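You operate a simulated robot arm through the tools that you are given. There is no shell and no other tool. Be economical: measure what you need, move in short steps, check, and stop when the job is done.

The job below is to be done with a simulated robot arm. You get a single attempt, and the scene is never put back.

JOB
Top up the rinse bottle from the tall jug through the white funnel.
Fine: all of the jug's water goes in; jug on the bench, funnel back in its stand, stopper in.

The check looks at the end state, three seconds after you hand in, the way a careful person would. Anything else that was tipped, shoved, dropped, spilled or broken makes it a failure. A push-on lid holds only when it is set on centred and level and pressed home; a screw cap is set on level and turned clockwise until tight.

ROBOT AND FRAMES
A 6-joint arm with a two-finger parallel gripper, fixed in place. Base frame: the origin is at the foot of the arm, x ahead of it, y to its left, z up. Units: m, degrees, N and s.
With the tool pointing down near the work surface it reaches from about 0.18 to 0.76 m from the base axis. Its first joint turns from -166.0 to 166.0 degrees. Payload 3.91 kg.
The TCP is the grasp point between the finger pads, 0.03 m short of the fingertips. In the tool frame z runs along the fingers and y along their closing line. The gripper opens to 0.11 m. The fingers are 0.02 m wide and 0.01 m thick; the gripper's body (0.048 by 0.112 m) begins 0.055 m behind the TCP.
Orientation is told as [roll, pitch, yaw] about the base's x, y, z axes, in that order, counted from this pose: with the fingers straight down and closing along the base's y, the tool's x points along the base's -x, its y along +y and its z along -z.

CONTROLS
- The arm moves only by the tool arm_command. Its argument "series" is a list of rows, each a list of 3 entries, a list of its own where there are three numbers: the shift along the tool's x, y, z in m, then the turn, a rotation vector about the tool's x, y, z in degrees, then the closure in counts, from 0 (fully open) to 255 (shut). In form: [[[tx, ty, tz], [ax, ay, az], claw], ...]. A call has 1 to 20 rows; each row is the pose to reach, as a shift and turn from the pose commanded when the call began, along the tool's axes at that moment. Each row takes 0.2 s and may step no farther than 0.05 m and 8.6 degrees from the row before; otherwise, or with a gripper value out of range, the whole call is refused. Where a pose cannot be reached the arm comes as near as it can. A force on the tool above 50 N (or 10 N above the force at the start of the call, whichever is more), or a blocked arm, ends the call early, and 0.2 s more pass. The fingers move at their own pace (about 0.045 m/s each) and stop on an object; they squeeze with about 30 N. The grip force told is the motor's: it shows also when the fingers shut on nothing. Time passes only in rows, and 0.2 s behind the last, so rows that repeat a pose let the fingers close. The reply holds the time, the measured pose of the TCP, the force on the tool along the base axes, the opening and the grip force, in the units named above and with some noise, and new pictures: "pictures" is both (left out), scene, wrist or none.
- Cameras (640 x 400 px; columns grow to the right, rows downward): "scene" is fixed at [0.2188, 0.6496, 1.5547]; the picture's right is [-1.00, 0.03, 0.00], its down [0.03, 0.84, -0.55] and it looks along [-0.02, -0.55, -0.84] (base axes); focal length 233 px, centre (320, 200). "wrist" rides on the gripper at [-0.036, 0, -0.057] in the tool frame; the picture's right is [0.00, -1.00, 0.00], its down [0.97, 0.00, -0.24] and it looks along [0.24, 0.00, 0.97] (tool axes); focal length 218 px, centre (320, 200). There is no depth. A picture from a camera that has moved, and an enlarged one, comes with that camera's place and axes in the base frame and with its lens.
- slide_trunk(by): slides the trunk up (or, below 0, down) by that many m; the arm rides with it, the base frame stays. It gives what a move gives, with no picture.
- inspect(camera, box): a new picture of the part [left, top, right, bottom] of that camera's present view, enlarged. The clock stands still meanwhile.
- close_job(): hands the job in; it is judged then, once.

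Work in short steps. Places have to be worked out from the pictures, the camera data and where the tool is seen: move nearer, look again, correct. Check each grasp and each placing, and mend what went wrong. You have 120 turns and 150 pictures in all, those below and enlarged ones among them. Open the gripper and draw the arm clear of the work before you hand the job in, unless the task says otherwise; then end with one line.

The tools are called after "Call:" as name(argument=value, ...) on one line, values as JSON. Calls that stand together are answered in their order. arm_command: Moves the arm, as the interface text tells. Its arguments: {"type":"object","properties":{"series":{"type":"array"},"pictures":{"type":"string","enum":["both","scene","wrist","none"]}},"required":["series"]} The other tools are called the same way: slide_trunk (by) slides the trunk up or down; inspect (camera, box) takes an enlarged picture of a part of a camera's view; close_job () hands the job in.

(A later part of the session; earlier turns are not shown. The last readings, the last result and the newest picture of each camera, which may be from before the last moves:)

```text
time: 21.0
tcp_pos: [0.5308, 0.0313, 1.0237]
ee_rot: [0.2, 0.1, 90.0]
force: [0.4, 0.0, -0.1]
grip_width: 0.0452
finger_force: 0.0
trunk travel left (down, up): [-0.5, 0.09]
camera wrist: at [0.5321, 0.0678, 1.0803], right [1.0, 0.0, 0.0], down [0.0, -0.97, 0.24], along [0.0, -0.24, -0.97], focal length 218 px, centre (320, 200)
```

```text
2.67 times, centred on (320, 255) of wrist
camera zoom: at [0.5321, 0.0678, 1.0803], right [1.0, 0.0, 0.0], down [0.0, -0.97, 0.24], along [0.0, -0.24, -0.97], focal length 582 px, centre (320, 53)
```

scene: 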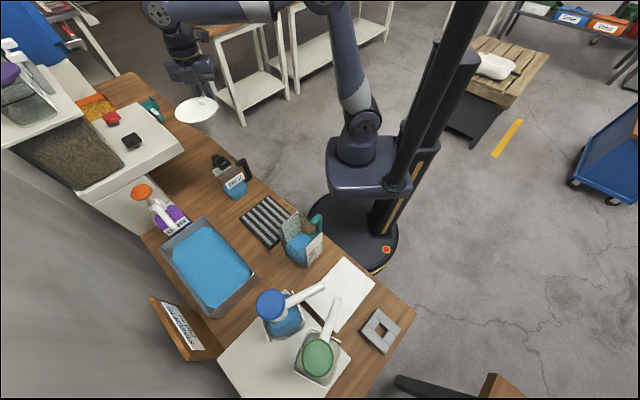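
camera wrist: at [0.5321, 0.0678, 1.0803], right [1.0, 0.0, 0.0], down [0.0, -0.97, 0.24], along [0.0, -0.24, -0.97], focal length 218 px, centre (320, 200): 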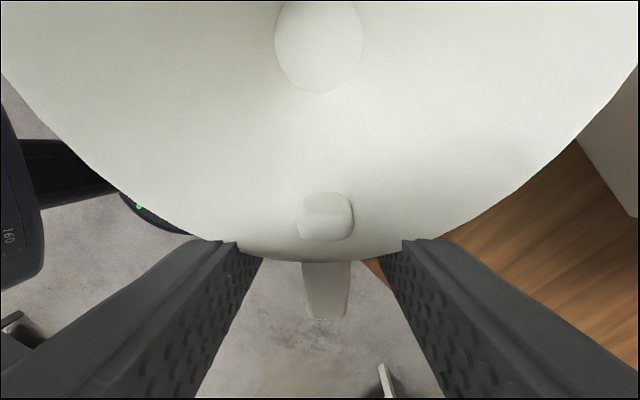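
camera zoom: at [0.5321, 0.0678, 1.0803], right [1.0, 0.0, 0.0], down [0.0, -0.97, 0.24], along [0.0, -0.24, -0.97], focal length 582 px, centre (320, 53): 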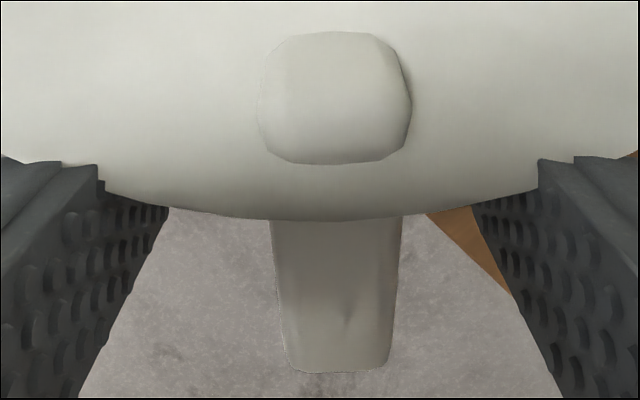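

The funnel pivoted about 19° on its cone edge (handle point now ≈ (0.531, 0.017, 1.003)). I tilt the tool to match, re-grip the handle, rotate back to level on the collar, and release again more carefully.

Call:
arm_command(series=[[[0.005, 0, 0.007], [0, -6.2, 0], 150], [[0.01, 0, 0.014], [0, -12.4, 0], 150], [[0.0144, 0, 0.0207], [0, -18.7, 0], 150], [[0.0144, 0, 0.0207], [0, -18.7, 0], 255], [[0.0144, 0, 0.0207], [0, -18.7, 0], 255], [[0.0144, 0, 0.0207], [0, -18.7, 0], 255]], pictures="wrist")

Call:
inspect(camera="scene", box=[180, 116, 270, 186])

```text
time: 22.4
tcp_pos: [0.5291, 0.0152, 1.0042]
ee_rot: [0.1, -18.7, 90.0]
force: [0.6, 0.4, 1.6]
grip_width: 0.0173
finger_force: 30.0
trunk travel left (down, up): [-0.5, 0.09]
camera wrist: at [0.5305, 0.0319, 1.0699], right [1.0, 0.0, 0.0], down [0.0, -1.0, -0.08], along [0.0, 0.08, -1.0], focal length 218 px, centre (320, 200)
```

wrist: 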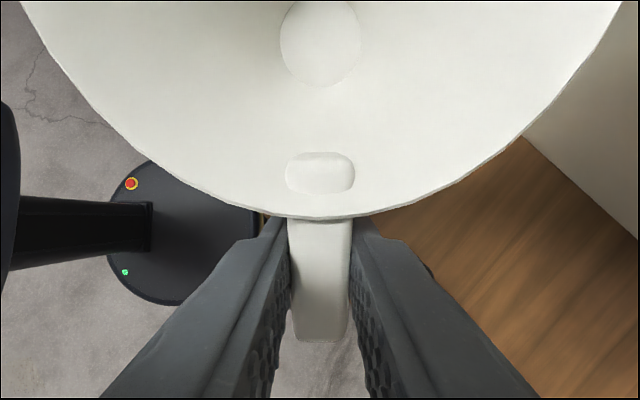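

```text
5.71 times, centred on (225, 151) of scene
camera zoom: at [0.2188, 0.6496, 1.5547], right [-1.0, 0.03, 0.0], down [0.03, 0.84, -0.55], along [-0.02, -0.55, -0.84], focal length 1332 px, centre (863, 480)
```

zoom: 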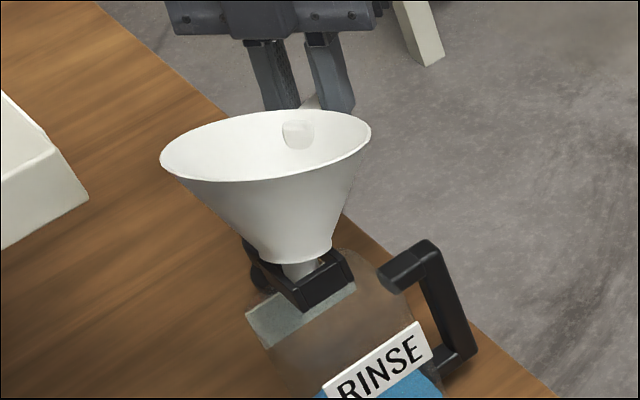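

Re-gripped with the same relation as before. Now I rotate back to level over the collar.

Call:
arm_command(series=[[[-0.005, 0, -0.0031], [0, 4.7, 0], 255], [[-0.0102, 0, -0.0062], [0, 9.4, 0], 255], [[-0.0153, 0, -0.0093], [0, 14, 0], 255], [[-0.0204, 0, -0.0124], [0, 18.7, 0], 255], [[-0.0204, 0, -0.0124], [0, 18.7, 0], 255]], pictures="wrist")

Call:
inspect(camera="scene", box=[190, 130, 260, 180])

```text
time: 23.6
tcp_pos: [0.5293, 0.0316, 1.023]
ee_rot: [0.1, 0.1, 90.0]
force: [-0.4, -2.8, 12.7]
grip_width: 0.0171
finger_force: 30.6
trunk travel left (down, up): [-0.5, 0.09]
camera wrist: at [0.531, 0.068, 1.0802], right [1.0, 0.0, 0.0], down [0.0, -0.97, 0.24], along [0.0, -0.24, -0.97], focal length 218 px, centre (320, 200)
```

wrist: 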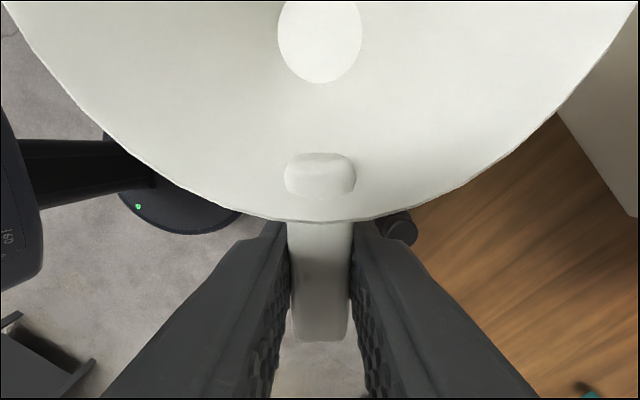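

```text
8.00 times, centred on (225, 155) of scene
camera zoom: at [0.2188, 0.6496, 1.5547], right [-1.0, 0.03, 0.0], down [0.03, 0.84, -0.55], along [-0.02, -0.55, -0.84], focal length 1865 px, centre (1080, 560)
```

zoom: 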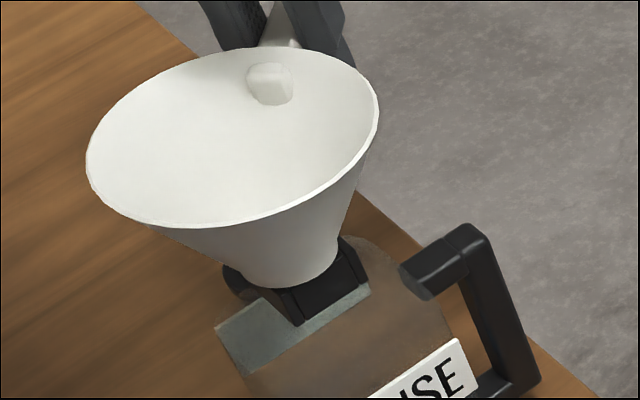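

The funnel sits about 4–5° handle-down in the grip and 13 N is being pressed. I raise 3 mm and rotate the tool 4.5° to level the funnel itself.

Call:
arm_command(series=[[[0.001, 0, -0.0015], [0, 2.2, 0], 255], [[0.001, 0, -0.003], [0, 4.5, 0], 255], [[0.001, 0, -0.003], [0, 4.5, 0], 255]], pictures="wrist")

Call:
inspect(camera="scene", box=[190, 130, 260, 180])

```text
time: 24.4
tcp_pos: [0.5302, 0.0305, 1.026]
ee_rot: [0.2, 4.5, 90.0]
force: [0.2, 2.3, 10.3]
grip_width: 0.0175
finger_force: 29.9
trunk travel left (down, up): [-0.5, 0.09]
camera wrist: at [0.5308, 0.0713, 1.0794], right [1.0, 0.0, 0.0], down [0.0, -0.95, 0.32], along [0.0, -0.32, -0.95], focal length 218 px, centre (320, 200)
```

wrist: 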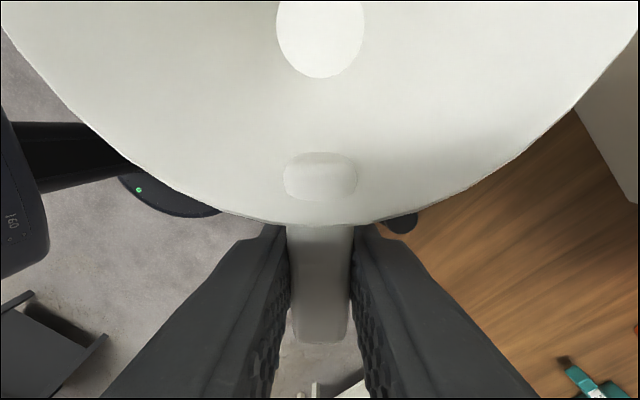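

```text
8.00 times, centred on (225, 155) of scene
camera zoom: at [0.2188, 0.6496, 1.5547], right [-1.0, 0.03, 0.0], down [0.03, 0.84, -0.55], along [-0.02, -0.55, -0.84], focal length 1865 px, centre (1080, 560)
```

zoom: 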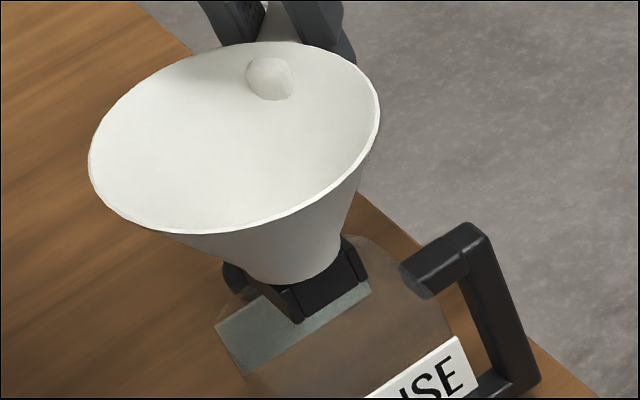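

Now level in view, still 10 N of load. I raise 2 mm more and check.

Call:
arm_command(series=[[[0, 0, -0.001], [0, 0, 0], 255], [[0, 0, -0.002], [0, 0, 0], 255], [[0, 0, -0.002], [0, 0, 0], 255]], pictures="wrist")

```text
time: 25.2
tcp_pos: [0.5292, 0.0298, 1.0273]
ee_rot: [0.3, 4.5, 90.1]
force: [1.0, -0.3, 0.3]
grip_width: 0.017
finger_force: 30.3
trunk travel left (down, up): [-0.5, 0.09]
camera wrist: at [0.531, 0.0711, 1.0807], right [1.0, 0.0, 0.0], down [0.0, -0.95, 0.32], along [0.0, -0.32, -0.95], focal length 218 px, centre (320, 200)
```

wrist: 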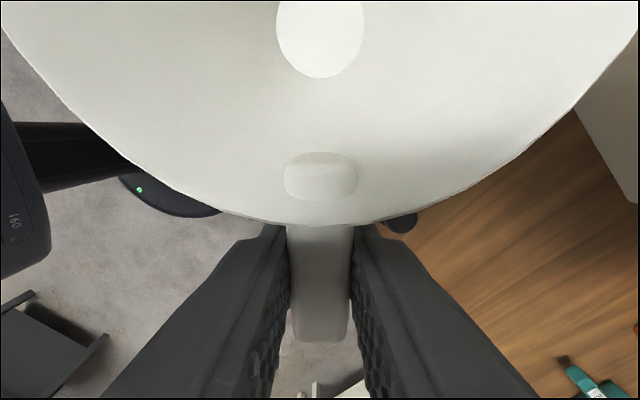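

Unloaded; the funnel is still about 2.5° handle-down. I rotate it out while raising the handle to match.

Call:
arm_command(series=[[[0.001, 0, -0.002], [0, 2.5, 0], 255], [[0.001, 0, -0.002], [0, 2.5, 0], 255]], pictures="none")

Call:
inspect(camera="scene", box=[190, 130, 260, 180])

```text
time: 25.8
tcp_pos: [0.5307, 0.0311, 1.0289]
ee_rot: [0.2, 7.0, 89.9]
force: [-0.1, 0.6, -0.4]
grip_width: 0.0174
finger_force: 29.5
trunk travel left (down, up): [-0.5, 0.09]
```

```text
8.00 times, centred on (225, 155) of scene
camera zoom: at [0.2188, 0.6496, 1.5547], right [-1.0, 0.03, 0.0], down [0.03, 0.84, -0.55], along [-0.02, -0.55, -0.84], focal length 1865 px, centre (1080, 560)
```

zoom: 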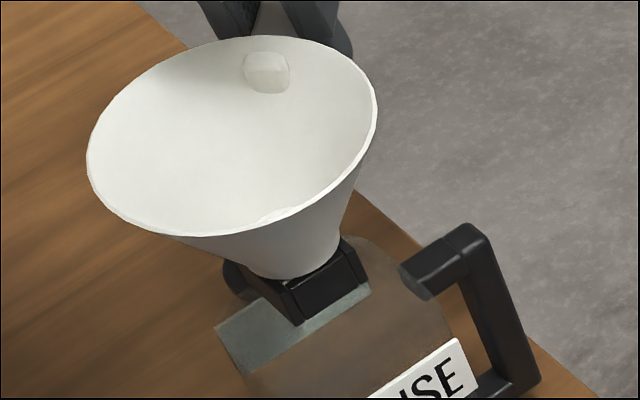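

Level now. I lower 2 mm to touch and open slowly.

Call:
arm_command(series=[[[0, 0, 0.001], [0, 0, 0], 255], [[0, 0, 0.002], [0, 0, 0], 255], [[0, 0, 0.002], [0, 0, 0], 255]], pictures="none")

```text
time: 26.6
tcp_pos: [0.5312, 0.0313, 1.028]
ee_rot: [0.2, 7.0, 90.0]
force: [-1.2, -0.8, 7.4]
grip_width: 0.0173
finger_force: 30.4
trunk travel left (down, up): [-0.5, 0.09]
```

Call:
arm_command(series=[[[0, 0, -0.0008], [0, 0, 0], 255], [[0, 0, -0.0008], [0, 0, 0], 205], [[0, 0, -0.0008], [0, 0, 0], 190], [[0, 0, -0.0008], [0, 0, 0], 190]], pictures="wrist")

Call:
inspect(camera="scene", box=[190, 130, 260, 180])

```text
time: 27.6
tcp_pos: [0.5309, 0.0301, 1.0274]
ee_rot: [0.2, 7.0, 90.0]
force: [0.1, -0.2, 0.8]
grip_width: 0.0278
finger_force: 0.1
trunk travel left (down, up): [-0.5, 0.09]
camera wrist: at [0.5314, 0.073, 1.0796], right [1.0, 0.0, 0.0], down [0.0, -0.93, 0.36], along [0.0, -0.36, -0.93], focal length 218 px, centre (320, 200)
```

wrist: 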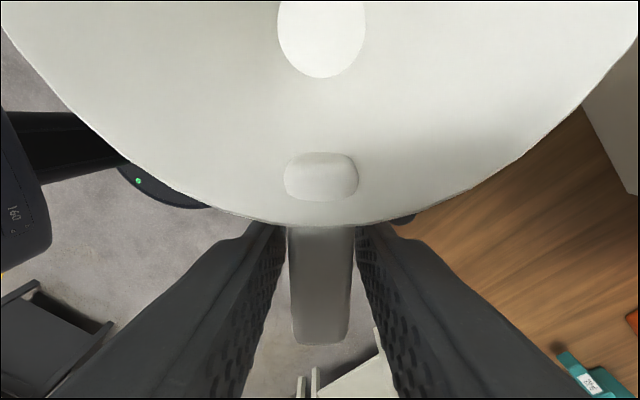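

```text
8.00 times, centred on (225, 155) of scene
camera zoom: at [0.2188, 0.6496, 1.5547], right [-1.0, 0.03, 0.0], down [0.03, 0.84, -0.55], along [-0.02, -0.55, -0.84], focal length 1865 px, centre (1080, 560)
```

zoom: 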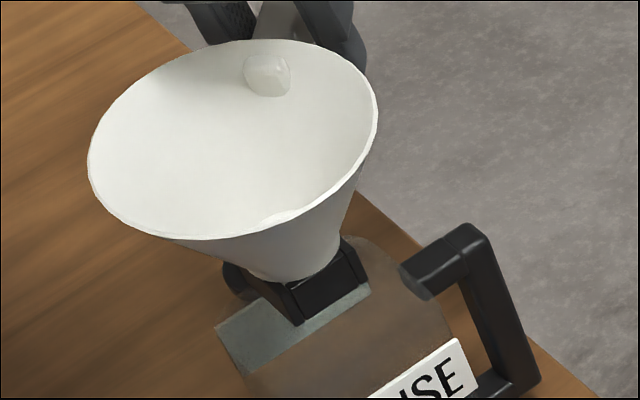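

It stays level when released. I open a little more and withdraw straight up.

Call:
arm_command(series=[[[0, 0, 0], [0, 0, 0], 170], [[0, 0, 0], [0, 0, 0], 150], [[0, 0, -0.01], [0, 0, 0], 150], [[0, 0, -0.03], [0, 0, 0], 150], [[0, 0, -0.07], [0, 0, 0], 150], [[0, 0, -0.11], [0, 0, 0], 150]], pictures="both")

Call:
inspect(camera="scene", box=[190, 130, 260, 180])

```text
time: 29.0
tcp_pos: [0.5309, 0.0442, 1.1386]
ee_rot: [0.2, 7.0, 90.1]
force: [0.5, 0.0, 0.7]
grip_width: 0.0451
finger_force: 0.0
trunk travel left (down, up): [-0.5, 0.09]
camera wrist: at [0.531, 0.0864, 1.1905], right [1.0, 0.0, 0.0], down [0.0, -0.93, 0.36], along [0.0, -0.36, -0.93], focal length 218 px, centre (320, 200)
```

scene: 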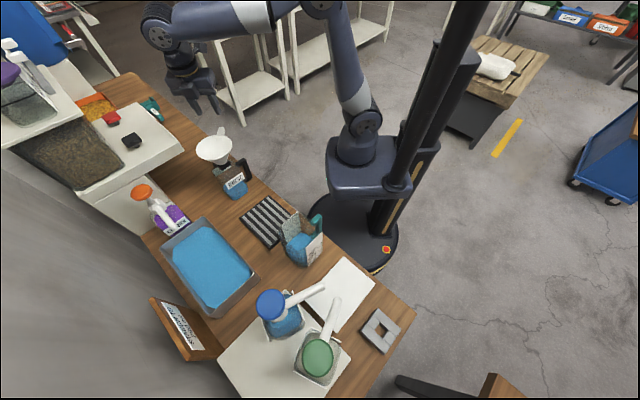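
wrist: 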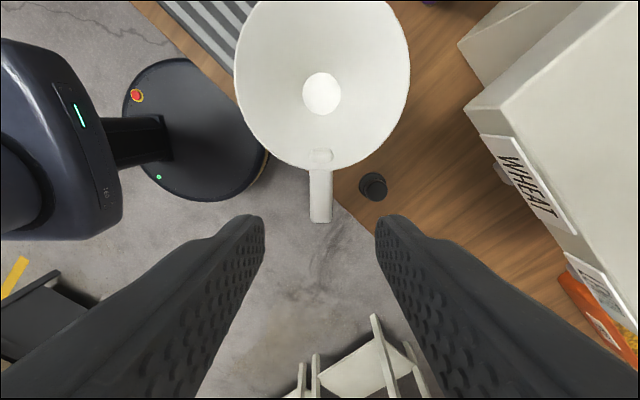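

```text
8.00 times, centred on (225, 155) of scene
camera zoom: at [0.2188, 0.6496, 1.5547], right [-1.0, 0.03, 0.0], down [0.03, 0.84, -0.55], along [-0.02, -0.55, -0.84], focal length 1865 px, centre (1080, 560)
```

zoom: 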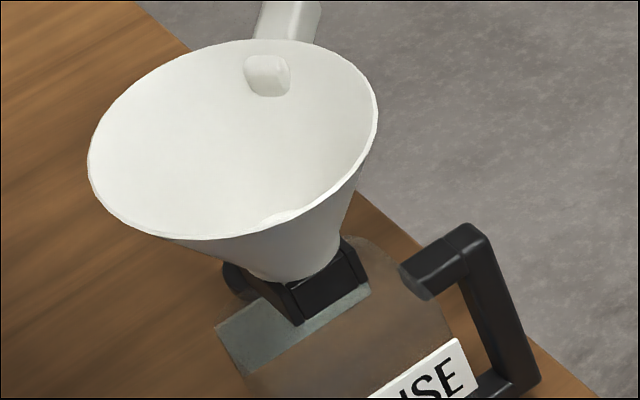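

The funnel stands level on the bottle, with its rim at about z = 1.036. Next comes the jug. My plan is to grip its body across the label faces (~98 mm) with the tool near-horizontal from the handle side, then pitch the tool down to pour. I move over there and level the tool first.

Call:
arm_command(series=[[[-0.005, 0.005, -0.03], [0, -1, 0], 100], [[-0.03, 0.045, -0.05], [0, -2, 0], 50], [[-0.056, 0.085, -0.065], [0, -3, 0], 0], [[-0.083, 0.125, -0.08], [0, -4, 0], 0], [[-0.11, 0.165, -0.095], [0, -5, 0], 0], [[-0.137, 0.205, -0.11], [0, -6, 0], 0], [[-0.164, 0.243, -0.122], [0, -7, 0], 0], [[-0.191, 0.281, -0.135], [0, -7, 0], 0]], pictures="none")

```text
refused: row 2 steps farther than a row can; nothing moved
```

Call:
arm_command(series=[[[-0.005, 0.005, -0.03], [0, -1, 0], 100], [[-0.025, 0.035, -0.05], [0, -2, 0], 50], [[-0.05, 0.073, -0.062], [0, -3, 0], 0], [[-0.074, 0.111, -0.075], [0, -4, 0], 0], [[-0.1, 0.149, -0.09], [0, -5, 0], 0], [[-0.125, 0.187, -0.105], [0, -6, 0], 0], [[-0.15, 0.225, -0.118], [0, -7, 0], 0], [[-0.175, 0.26, -0.13], [0, -7, 0], 0], [[-0.191, 0.281, -0.135], [0, -7, 0], 0]], pictures="none")

```text
time: 31.0
tcp_pos: [0.2539, 0.2505, 1.2526]
ee_rot: [0.2, 0.0, 89.9]
force: [0.2, -0.4, -0.5]
grip_width: 0.1101
finger_force: 0.1
trunk travel left (down, up): [-0.5, 0.09]
```

Now I yaw to 45° (heading along the jug's handle axis).

Call:
arm_command(series=[[[0, 0, 0], [0, 0, 8], 0], [[0, 0, 0], [0, 0, 16], 0], [[0, 0, 0], [0, 0, 24], 0], [[0, 0, 0], [0, 0, 32], 0], [[0, 0, 0], [0, 0, 40], 0], [[0, 0, 0], [0, 0, 45], 0]], pictures="wrist")

Call:
inspect(camera="wrist", box=[200, 0, 440, 200])

```text
time: 32.4
tcp_pos: [0.2496, 0.2501, 1.2497]
ee_rot: [0.1, 0.1, 45.0]
force: [0.4, 0.9, -0.5]
grip_width: 0.1099
finger_force: 0.1
trunk travel left (down, up): [-0.5, 0.09]
camera wrist: at [0.2766, 0.2753, 1.307], right [0.71, -0.71, 0.0], down [-0.69, -0.69, 0.24], along [-0.17, -0.17, -0.97], focal length 218 px, centre (320, 200)
```

wrist: 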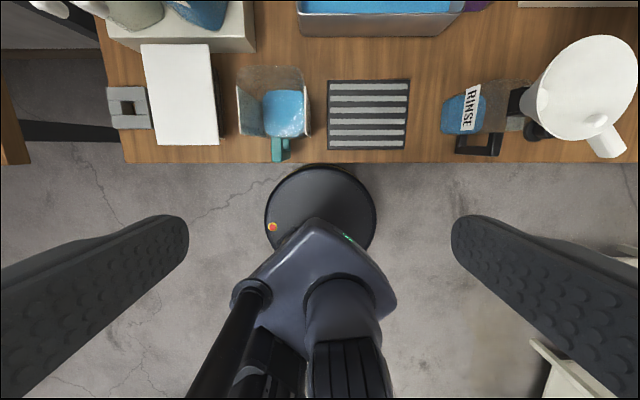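

```text
2.00 times, centred on (320, 100) of wrist
camera zoom: at [0.2766, 0.2753, 1.307], right [0.71, -0.71, 0.0], down [-0.69, -0.69, 0.24], along [-0.17, -0.17, -0.97], focal length 436 px, centre (320, 400)
```

zoom: 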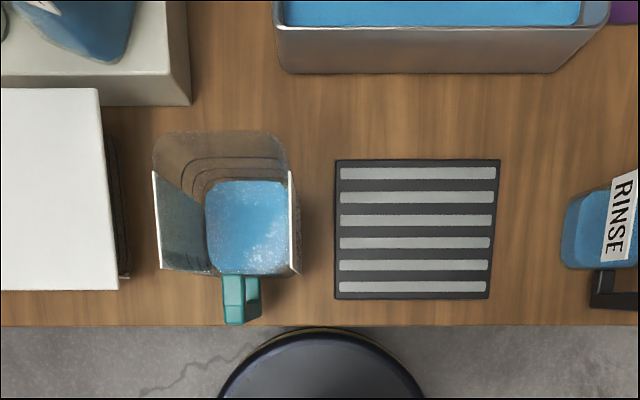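

In the bench-aligned frame (heading 45°) the jug body spans s −0.117…−0.021 and h 0.403…0.498, and the handle's outer face is at h≈0.367. I test whether a horizontal tool pose is reachable there, holding safely above the jug at z≈1.15.

Call:
arm_command(series=[[[-0.0062, 0.0068, 0.01], [0, -8.5, 0], 0], [[-0.0124, 0.0136, 0.02], [0, -17, 0], 0], [[-0.0185, 0.0204, 0.03], [0, -25.5, 0], 0], [[-0.0247, 0.0272, 0.04], [0, -34, 0], 0], [[-0.031, 0.034, 0.05], [0, -42.5, 0], 0], [[-0.037, 0.041, 0.06], [0, -51, 0], 0], [[-0.043, 0.048, 0.07], [0, -59.5, 0], 0], [[-0.05, 0.055, 0.08], [0, -68, 0], 0], [[-0.056, 0.062, 0.09], [0, -76.5, 0], 0], [[-0.0617, 0.068, 0.1], [0, -85, 0], 0], [[-0.0617, 0.068, 0.1], [0, -85, 0], 0]], pictures="both")

```text
time: 34.8
tcp_pos: [0.2466, 0.3404, 1.1505]
ee_rot: [1.4, -85.0, 43.7]
force: [0.3, 0.2, 0.0]
grip_width: 0.11
finger_force: 0.0
trunk travel left (down, up): [-0.5, 0.09]
camera wrist: at [0.2093, 0.3035, 1.1897], right [0.71, -0.71, 0.0], down [-0.23, -0.23, -0.95], along [0.67, 0.67, -0.33], focal length 218 px, centre (320, 200)
```

scene: 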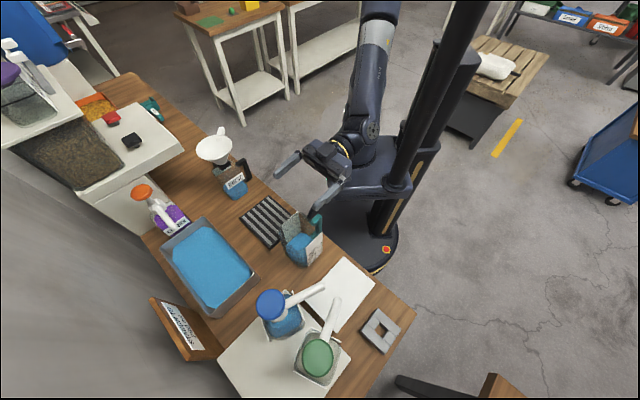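
wrist: 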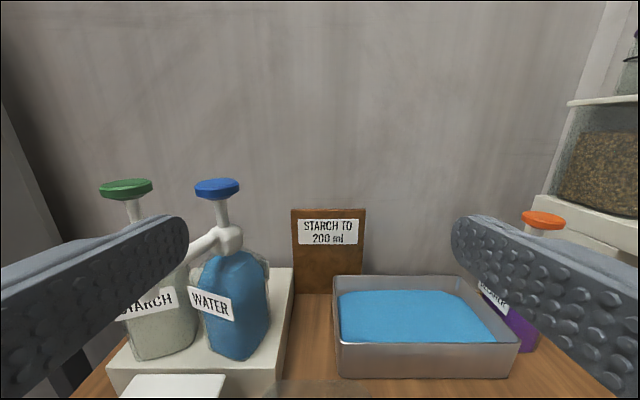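

Reachable and clean. The trunk slide lowers the whole arm vertically with the same configuration, so I use it to come just above the jug rim and check alignment.

Call:
slide_trunk(by=-0.115)

Call:
inspect(camera="wrist", box=[0, 0, 640, 400])

Call:
inspect(camera="scene", box=[230, 150, 380, 290])

```text
time: 36.3
tcp_pos: [0.2459, 0.3405, 1.0349]
ee_rot: [1.5, -84.9, 43.5]
force: [0.2, 0.3, -0.8]
grip_width: 0.1102
finger_force: 0.1
trunk travel left (down, up): [-0.385, 0.205]
```

```text
1.00 times, centred on (320, 200) of wrist
camera zoom: at [0.2095, 0.3033, 1.0752], right [0.71, -0.71, 0.0], down [-0.23, -0.23, -0.95], along [0.67, 0.67, -0.33], focal length 218 px, centre (320, 200)
```

zoom: 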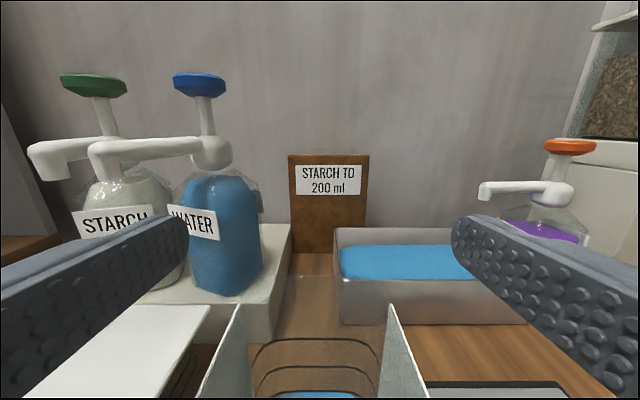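

```text
2.86 times, centred on (305, 220) of scene
camera zoom: at [0.2188, 0.6496, 1.5547], right [-1.0, 0.03, 0.0], down [0.03, 0.84, -0.55], along [-0.02, -0.55, -0.84], focal length 666 px, centre (363, 143)
```

zoom: 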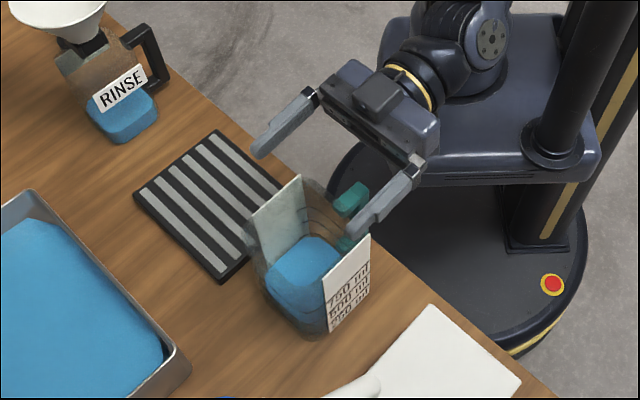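

The jug centre is 3 mm to the left of the tool centre; side margins are about 6 mm each. I correct this, then lower in stages.

Call:
arm_command(series=[[[0, 0.003, 0], [0, 0, 0], 0], [[0, 0.003, 0], [0, 0, 0], 0]], pictures="none")

Call:
slide_trunk(by=-0.045)

Call:
inspect(camera="wrist", box=[0, 0, 640, 400])

Call:
inspect(camera="scene", box=[270, 180, 350, 270])

```text
time: 36.9
tcp_pos: [0.245, 0.3432, 1.0342]
ee_rot: [1.4, -85.0, 43.7]
force: [-0.1, -0.2, -0.3]
grip_width: 0.11
finger_force: 0.0
trunk travel left (down, up): [-0.385, 0.205]
```

```text
time: 37.7
tcp_pos: [0.245, 0.3439, 0.9879]
ee_rot: [1.6, -85.0, 43.6]
force: [0.3, -0.4, -0.2]
grip_width: 0.1101
finger_force: 0.0
trunk travel left (down, up): [-0.34, 0.25]
```

```text
1.00 times, centred on (320, 200) of wrist
camera zoom: at [0.2072, 0.3053, 1.0296], right [0.71, -0.71, 0.0], down [-0.23, -0.23, -0.95], along [0.67, 0.67, -0.33], focal length 218 px, centre (320, 200)
```

zoom: 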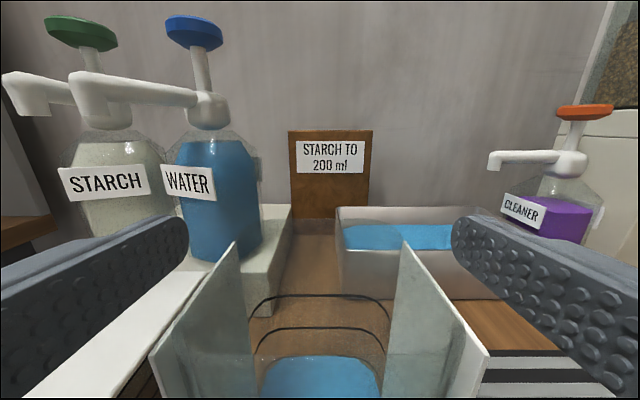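

```text
4.44 times, centred on (310, 225) of scene
camera zoom: at [0.2188, 0.6496, 1.5547], right [-1.0, 0.03, 0.0], down [0.03, 0.84, -0.55], along [-0.02, -0.55, -0.84], focal length 1036 px, centre (364, 89)
```

zoom: 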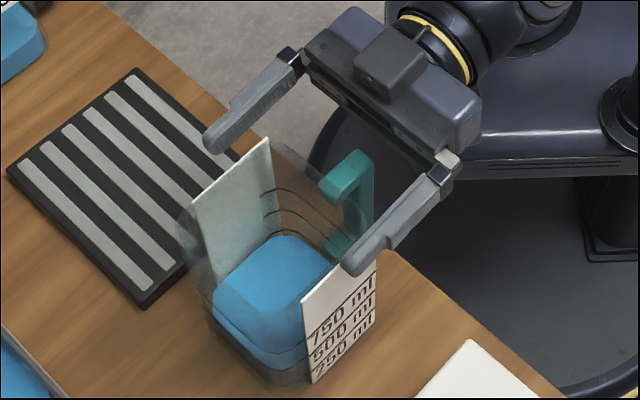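

Centred. I continue down, checking the force part way.

Call:
slide_trunk(by=-0.04)

Call:
inspect(camera="scene", box=[270, 180, 350, 270])

```text
time: 38.6
tcp_pos: [0.2449, 0.3415, 0.9478]
ee_rot: [1.5, -84.8, 43.6]
force: [-0.1, 1.0, -0.1]
grip_width: 0.1099
finger_force: 0.0
trunk travel left (down, up): [-0.3, 0.29]
```

```text
4.44 times, centred on (310, 225) of scene
camera zoom: at [0.2188, 0.6496, 1.5547], right [-1.0, 0.03, 0.0], down [0.03, 0.84, -0.55], along [-0.02, -0.55, -0.84], focal length 1036 px, centre (364, 89)
```

zoom: 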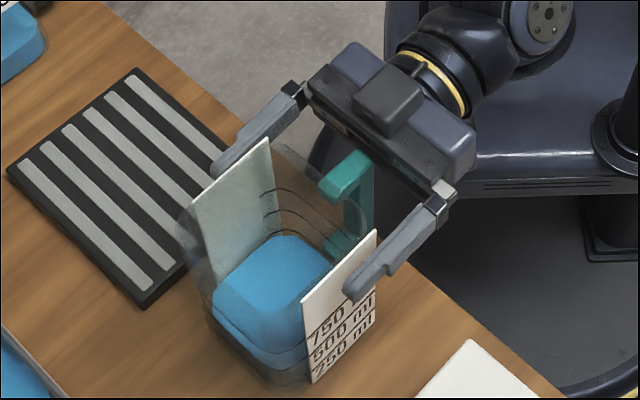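

Both fingers straddle the labels and the palm clears the handle. I lower to z≈0.893 and look once more.

Call:
slide_trunk(by=-0.055)

Call:
inspect(camera="scene", box=[270, 180, 350, 270])

Call:
inspect(camera="wrist", box=[0, 0, 640, 400])

```text
time: 39.5
tcp_pos: [0.2431, 0.3429, 0.8932]
ee_rot: [1.5, -84.9, 43.6]
force: [-0.2, -0.6, 0.4]
grip_width: 0.1099
finger_force: 0.1
trunk travel left (down, up): [-0.245, 0.345]
```

```text
4.44 times, centred on (310, 225) of scene
camera zoom: at [0.2188, 0.6496, 1.5547], right [-1.0, 0.03, 0.0], down [0.03, 0.84, -0.55], along [-0.02, -0.55, -0.84], focal length 1036 px, centre (364, 89)
```

zoom: 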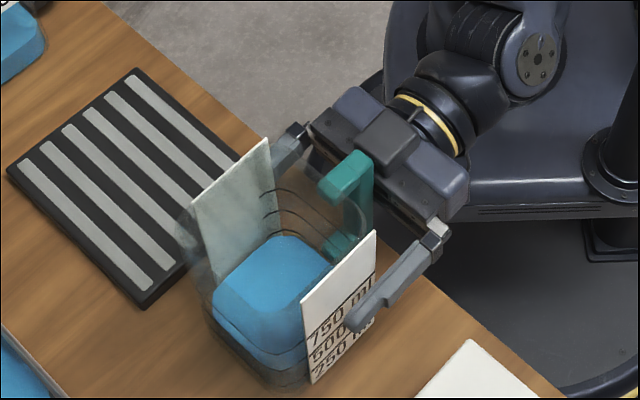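

```text
1.00 times, centred on (320, 200) of wrist
camera zoom: at [0.2072, 0.3053, 0.9346], right [0.71, -0.71, 0.0], down [-0.23, -0.23, -0.95], along [0.67, 0.67, -0.33], focal length 218 px, centre (320, 200)
```

zoom: 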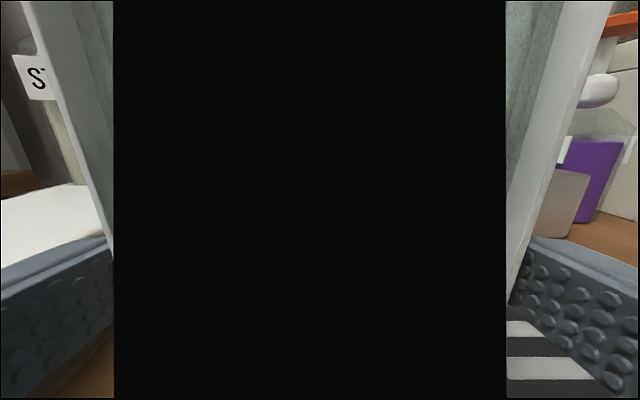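

The handle fills the camera's view but there's no contact force, and the jug hasn't moved. I close on the labels.

Call:
arm_command(series=[[[0, 0, 0], [0, 0, 0], 20], [[0, 0, 0], [0, 0, 0], 60], [[0, 0, 0], [0, 0, 0], 255], [[0, 0, 0], [0, 0, 0], 255], [[0, 0, 0], [0, 0, 0], 255]], pictures="none")

Call:
inspect(camera="scene", box=[270, 180, 350, 270])

```text
time: 40.7
tcp_pos: [0.2442, 0.3432, 0.8941]
ee_rot: [1.4, -84.9, 43.8]
force: [-0.3, 0.1, 0.9]
grip_width: 0.0949
finger_force: 30.1
trunk travel left (down, up): [-0.245, 0.345]
```

```text
4.44 times, centred on (310, 225) of scene
camera zoom: at [0.2188, 0.6496, 1.5547], right [-1.0, 0.03, 0.0], down [0.03, 0.84, -0.55], along [-0.02, -0.55, -0.84], focal length 1036 px, centre (364, 89)
```

zoom: 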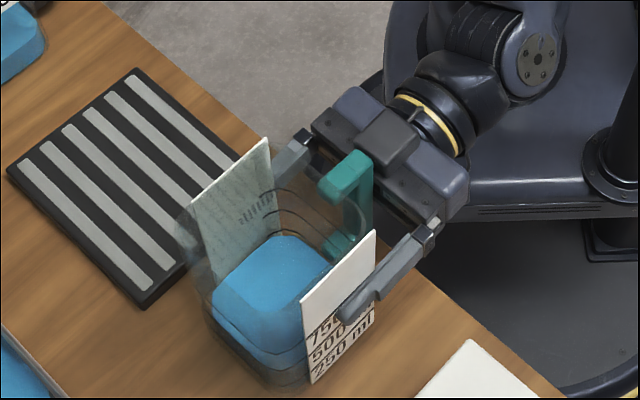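

Gripped at 95 mm. I lift 3 cm with the trunk and check the weight and for slip.

Call:
slide_trunk(by=0.03)

Call:
inspect(camera="scene", box=[270, 180, 350, 270])

```text
time: 41.5
tcp_pos: [0.2444, 0.3446, 0.9242]
ee_rot: [1.4, -84.8, 43.7]
force: [0.4, 1.7, -4.2]
grip_width: 0.0946
finger_force: 30.2
trunk travel left (down, up): [-0.275, 0.315]
```

```text
4.44 times, centred on (310, 225) of scene
camera zoom: at [0.2188, 0.6496, 1.5547], right [-1.0, 0.03, 0.0], down [0.03, 0.84, -0.55], along [-0.02, -0.55, -0.84], focal length 1036 px, centre (364, 89)
```

zoom: 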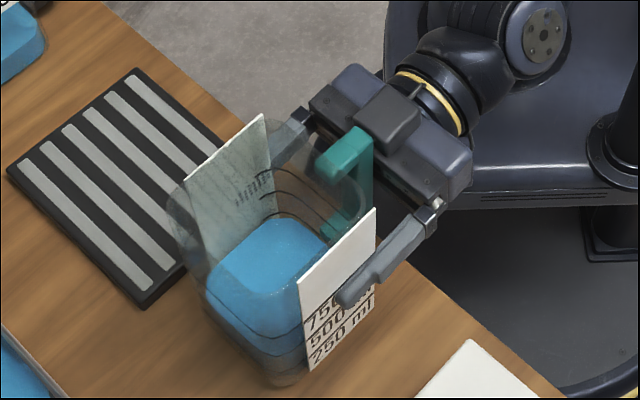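

Lifted cleanly, about 4.2 N. I raise it well above funnel height with the trunk.

Call:
slide_trunk(by=0.25)

Call:
inspect(camera="scene", box=[150, 100, 390, 290])

```text
time: 44.0
tcp_pos: [0.2446, 0.3435, 1.1739]
ee_rot: [1.4, -84.8, 43.6]
force: [-0.4, -0.9, -3.9]
grip_width: 0.095
finger_force: 30.1
trunk travel left (down, up): [-0.525, 0.065]
```

```text
2.11 times, centred on (270, 195) of scene
camera zoom: at [0.2188, 0.6496, 1.5547], right [-1.0, 0.03, 0.0], down [0.03, 0.84, -0.55], along [-0.02, -0.55, -0.84], focal length 491 px, centre (425, 210)
```

zoom: 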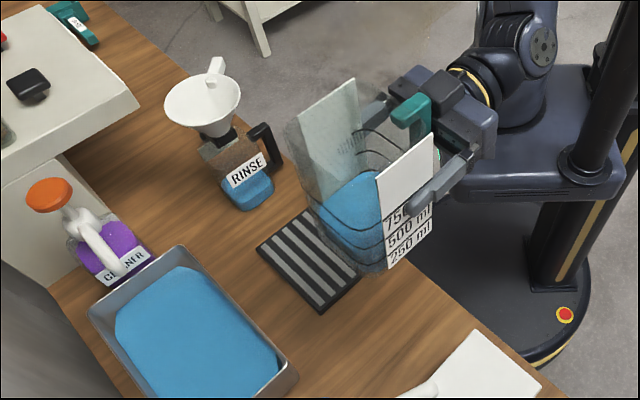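

Now I carry the jug, kept upright, to the pre-pour position behind the funnel, turning the heading to 11° (radial).

Call:
arm_command(series=[[[0.0003, -0.0121, -0.0027], [1.4, 0, 0.12], 255], [[0.0009, -0.0363, -0.0081], [4.1, 0, 0.36], 255], [[0.0015, -0.0665, -0.0148], [7.5, 0, 0.65], 255], [[0.0021, -0.0967, -0.0215], [10.8, 0, 0.95], 255], [[0.0027, -0.127, -0.0283], [14.2, 0, 1.24], 255], [[0.0033, -0.1572, -0.035], [17.6, 0, 1.54], 255], [[0.0038, -0.1874, -0.0417], [21, 0, 1.84], 255], [[0.0044, -0.2177, -0.0485], [24.4, 0, 2.13], 255], [[0.005, -0.248, -0.0552], [27.8, 0, 2.43], 255], [[0.0054, -0.272, -0.0606], [30.5, 0, 2.67], 255], [[0.0057, -0.29, -0.0646], [32.5, 0, 2.84], 255], [[0.0059, -0.3023, -0.0673], [33.9, 0, 2.96], 255], [[0.0059, -0.3023, -0.0673], [33.9, 0, 2.96], 255]], pictures="scene")

Call:
inspect(camera="scene", box=[170, 70, 330, 210])

```text
time: 46.9
tcp_pos: [0.4058, 0.0931, 1.1729]
ee_rot: [0.0, -84.7, 10.7]
force: [0.8, 1.0, -5.1]
grip_width: 0.0951
finger_force: 30.0
out of reach, approached as far as the arm can: row 11, 12, 13
trunk travel left (down, up): [-0.525, 0.065]
```

scene: 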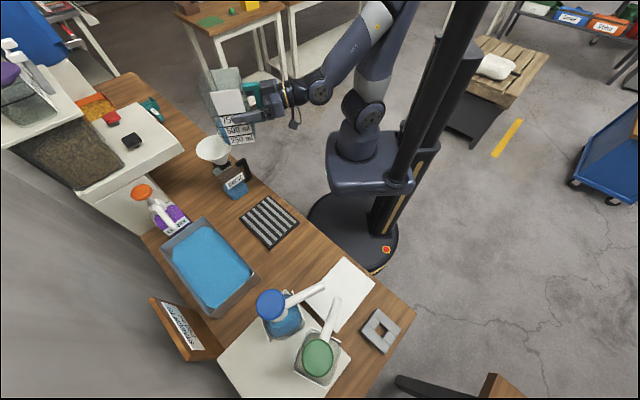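

```text
2.86 times, centred on (250, 140) of scene
camera zoom: at [0.2188, 0.6496, 1.5547], right [-1.0, 0.03, 0.0], down [0.03, 0.84, -0.55], along [-0.02, -0.55, -0.84], focal length 666 px, centre (520, 371)
```

zoom: 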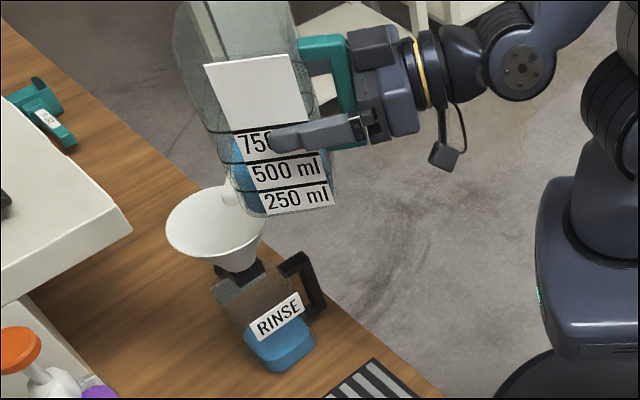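

The last rows were at a reach limit, but the jug is upright behind and above the funnel (TCP (0.406, 0.093, 1.173), heading ~11°). I start tilting in place to 40°, which is below the flow angle (~62°).

Call:
arm_command(series=[[[0, 0, 0], [0, 4, 0], 255], [[0, 0, 0], [0, 10, 0], 255], [[0, 0, 0], [0, 16, 0], 255], [[0, 0, 0], [0, 22, 0], 255], [[0, 0, 0], [0, 28, 0], 255], [[0, 0, 0], [0, 34, 0], 255], [[0, 0, 0], [0, 38, 0], 255], [[0, 0, 0], [0, 40, 0], 255]], pictures="none")

Call:
inspect(camera="scene", box=[170, 70, 330, 210])

```text
time: 48.6
tcp_pos: [0.4064, 0.0939, 1.1731]
ee_rot: [0.1, -44.8, 11.0]
force: [-0.3, 0.0, -3.9]
grip_width: 0.0948
finger_force: 30.3
out of reach, approached as far as the arm can: row 4, 5
trunk travel left (down, up): [-0.525, 0.065]
```

```text
2.86 times, centred on (250, 140) of scene
camera zoom: at [0.2188, 0.6496, 1.5547], right [-1.0, 0.03, 0.0], down [0.03, 0.84, -0.55], along [-0.02, -0.55, -0.84], focal length 666 px, centre (520, 371)
```

zoom: 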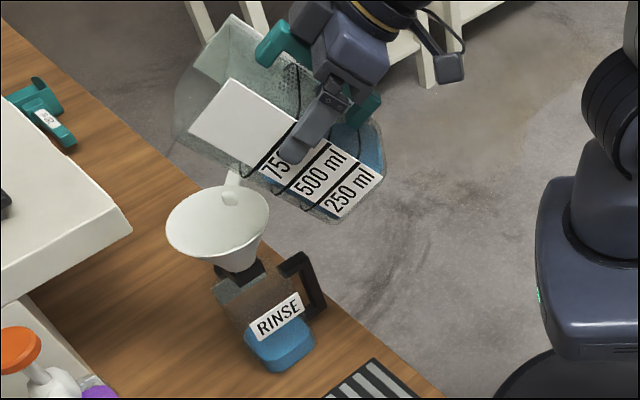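

No spilling at 40°. I lower so the lip sits about 5 cm above the funnel rim and tilt to 55°.

Call:
arm_command(series=[[[0.007, -0.002, 0.007], [0, 2, 0], 255], [[0.0145, -0.004, 0.0145], [0, 5, 0], 255], [[0.022, -0.006, 0.022], [0, 8, 0], 255], [[0.0295, -0.008, 0.0295], [0, 11, 0], 255], [[0.037, -0.01, 0.037], [0, 13, 0], 255], [[0.0439, -0.0122, 0.0438], [0, 15, 0], 255], [[0.0439, -0.0122, 0.0438], [0, 15, 0], 255]], pictures="wrist")

Call:
inspect(camera="scene", box=[170, 90, 290, 200])

```text
time: 50.2
tcp_pos: [0.4092, 0.0807, 1.1112]
ee_rot: [0.0, -29.7, 11.1]
force: [-0.5, -0.7, -4.8]
grip_width: 0.0949
finger_force: 29.7
trunk travel left (down, up): [-0.525, 0.065]
camera wrist: at [0.4125, 0.0811, 1.1776], right [0.19, -0.98, 0.0], down [-0.94, -0.18, -0.27], along [0.27, 0.05, -0.96], focal length 218 px, centre (320, 200)
```

wrist: 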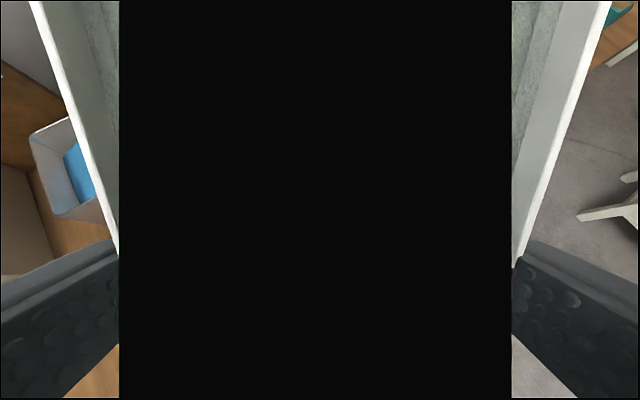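

```text
3.64 times, centred on (230, 145) of scene
camera zoom: at [0.2188, 0.6496, 1.5547], right [-1.0, 0.03, 0.0], down [0.03, 0.84, -0.55], along [-0.02, -0.55, -0.84], focal length 848 px, centre (647, 400)
```

zoom: 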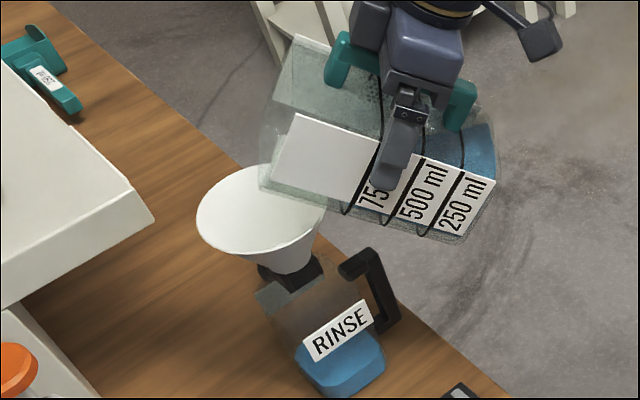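

The lip is over the funnel. I continue tilting slowly, pivoting about the lip, through the flow angle from 60° to 68° at 0.5° per row.

Call:
arm_command(series=[[[-0.0027, 0, -0.0028], [0, 2, 0], 255], [[-0.005, 0, -0.005], [0, 3.6, 0], 255], [[-0.0069, 0, -0.0069], [0, 5, 0], 255], [[-0.0077, 0, -0.0075], [0, 5.5, 0], 255], [[-0.0084, 0, -0.0081], [0, 6, 0], 255], [[-0.0092, 0, -0.0088], [0, 6.5, 0], 255], [[-0.0099, 0, -0.0094], [0, 7, 0], 255], [[-0.0107, 0, -0.01], [0, 7.5, 0], 255], [[-0.0114, 0, -0.0106], [0, 8, 0], 255], [[-0.0122, 0, -0.0112], [0, 8.5, 0], 255], [[-0.0129, 0, -0.0119], [0, 9, 0], 255], [[-0.0137, 0, -0.0125], [0, 9.5, 0], 255], [[-0.0144, 0, -0.0131], [0, 10, 0], 255]], pictures="none")

Call:
inspect(camera="scene", box=[170, 90, 290, 200])

```text
time: 53.0
tcp_pos: [0.4149, 0.0821, 1.129]
ee_rot: [0.0, -19.8, 11.0]
force: [-0.4, 0.3, -4.4]
grip_width: 0.0947
finger_force: 30.5
trunk travel left (down, up): [-0.525, 0.065]
```

```text
3.64 times, centred on (230, 145) of scene
camera zoom: at [0.2188, 0.6496, 1.5547], right [-1.0, 0.03, 0.0], down [0.03, 0.84, -0.55], along [-0.02, -0.55, -0.84], focal length 848 px, centre (647, 400)
```

zoom: 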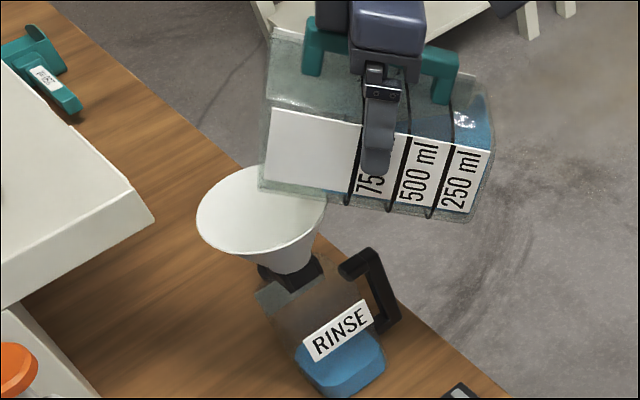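

No flow yet at 65°; the lip is still over the funnel. I continue slowly to 73°.

Call:
arm_command(series=[[[-0.0007, 0, -0.0007], [0, 0.5, 0], 255], [[-0.0014, 0, -0.0014], [0, 1, 0], 255], [[-0.0021, 0, -0.0021], [0, 1.5, 0], 255], [[-0.0028, 0, -0.0028], [0, 2, 0], 255], [[-0.0035, 0, -0.0035], [0, 2.5, 0], 255], [[-0.0042, 0, -0.0041], [0, 3, 0], 255], [[-0.0049, 0, -0.0048], [0, 3.5, 0], 255], [[-0.0056, 0, -0.0055], [0, 4, 0], 255], [[-0.0063, 0, -0.0062], [0, 4.5, 0], 255], [[-0.007, 0, -0.0069], [0, 5, 0], 255], [[-0.0078, 0, -0.0076], [0, 5.5, 0], 255], [[-0.0085, 0, -0.0082], [0, 6, 0], 255], [[-0.0093, 0, -0.0089], [0, 6.5, 0], 255], [[-0.01, 0, -0.0095], [0, 7, 0], 255], [[-0.0108, 0, -0.0102], [0, 7.5, 0], 255], [[-0.0115, 0, -0.0108], [0, 8, 0], 255]], pictures="none")

Call:
inspect(camera="scene", box=[170, 90, 290, 200])

```text
time: 56.5
tcp_pos: [0.4234, 0.0846, 1.141]
ee_rot: [0.0, -11.8, 11.0]
force: [0.2, -1.0, -4.3]
grip_width: 0.0946
finger_force: 30.0
trunk travel left (down, up): [-0.525, 0.065]
```

```text
3.64 times, centred on (230, 145) of scene
camera zoom: at [0.2188, 0.6496, 1.5547], right [-1.0, 0.03, 0.0], down [0.03, 0.84, -0.55], along [-0.02, -0.55, -0.84], focal length 848 px, centre (647, 400)
```

zoom: 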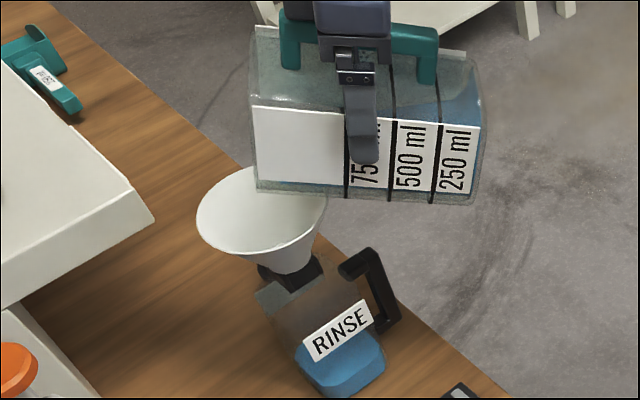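

Call:
inspect(camera="scene", box=[215, 95, 265, 155])

```text
6.67 times, centred on (240, 125) of scene
camera zoom: at [0.2188, 0.6496, 1.5547], right [-1.0, 0.03, 0.0], down [0.03, 0.84, -0.55], along [-0.02, -0.55, -0.84], focal length 1554 px, centre (853, 700)
```

zoom: 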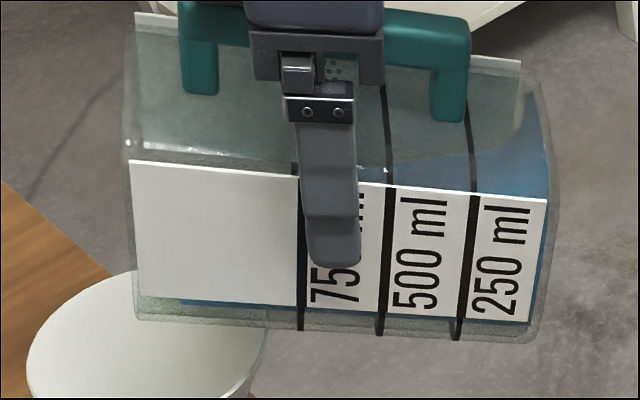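

Water has now reached nearly to the lip. I shift the lip 8 mm forward and 12 mm lower for a safer stream, then tilt slowly to 80°.

Call:
arm_command(series=[[[-0.0026, 0, 0.0067], [0, 0, 0], 255], [[-0.0053, 0, 0.0134], [0, 0, 0], 255], [[-0.006, 0, 0.0127], [0, 0.5, 0], 255], [[-0.0067, 0, 0.0121], [0, 1, 0], 255], [[-0.0074, 0, 0.0114], [0, 1.5, 0], 255], [[-0.0081, 0, 0.0107], [0, 2, 0], 255], [[-0.0088, 0, 0.01], [0, 2.5, 0], 255], [[-0.0095, 0, 0.0094], [0, 3, 0], 255], [[-0.0102, 0, 0.0087], [0, 3.5, 0], 255], [[-0.0109, 0, 0.008], [0, 4, 0], 255]], pictures="none")

Call:
inspect(camera="scene", box=[190, 95, 270, 185])

```text
time: 58.6
tcp_pos: [0.4336, 0.0865, 1.1369]
ee_rot: [0.0, -7.7, 11.0]
force: [-0.5, -0.1, -3.4]
grip_width: 0.095
finger_force: 30.6
trunk travel left (down, up): [-0.525, 0.065]
```

```text
4.44 times, centred on (230, 140) of scene
camera zoom: at [0.2188, 0.6496, 1.5547], right [-1.0, 0.03, 0.0], down [0.03, 0.84, -0.55], along [-0.02, -0.55, -0.84], focal length 1036 px, centre (720, 467)
```

zoom: 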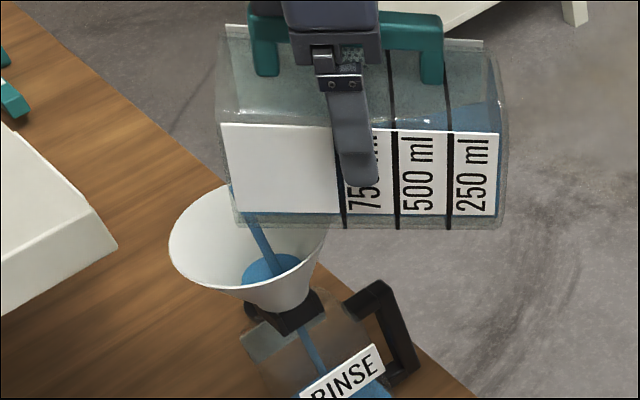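

The stream is flowing narrowly into the funnel and on into the bottle. The funnel is holding some water, so I hold a couple of seconds and check.

Call:
arm_command(series=[[[0, 0, 0], [0, 0, 0], 255], [[0, 0, 0], [0, 0, 0], 255], [[0, 0, 0], [0, 0, 0], 255], [[0, 0, 0], [0, 0, 0], 255], [[0, 0, 0], [0, 0, 0], 255], [[0, 0, 0], [0, 0, 0], 255]], pictures="none")

Call:
inspect(camera="scene", box=[190, 95, 270, 185])

```text
time: 60.0
tcp_pos: [0.4337, 0.0856, 1.1368]
ee_rot: [0.0, -7.8, 11.0]
force: [0.2, -0.1, -4.0]
grip_width: 0.0944
finger_force: 30.8
trunk travel left (down, up): [-0.525, 0.065]
```

```text
4.44 times, centred on (230, 140) of scene
camera zoom: at [0.2188, 0.6496, 1.5547], right [-1.0, 0.03, 0.0], down [0.03, 0.84, -0.55], along [-0.02, -0.55, -0.84], focal length 1036 px, centre (720, 467)
```

zoom: 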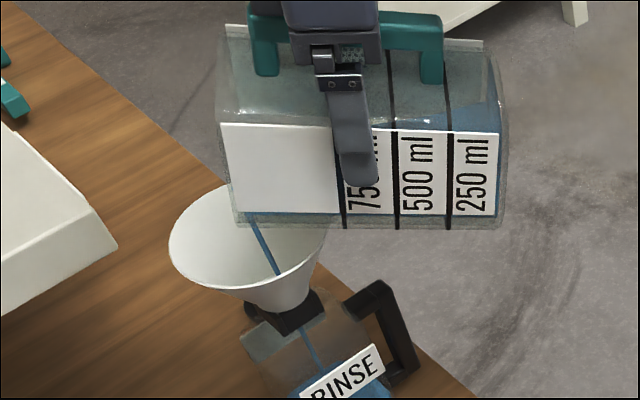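

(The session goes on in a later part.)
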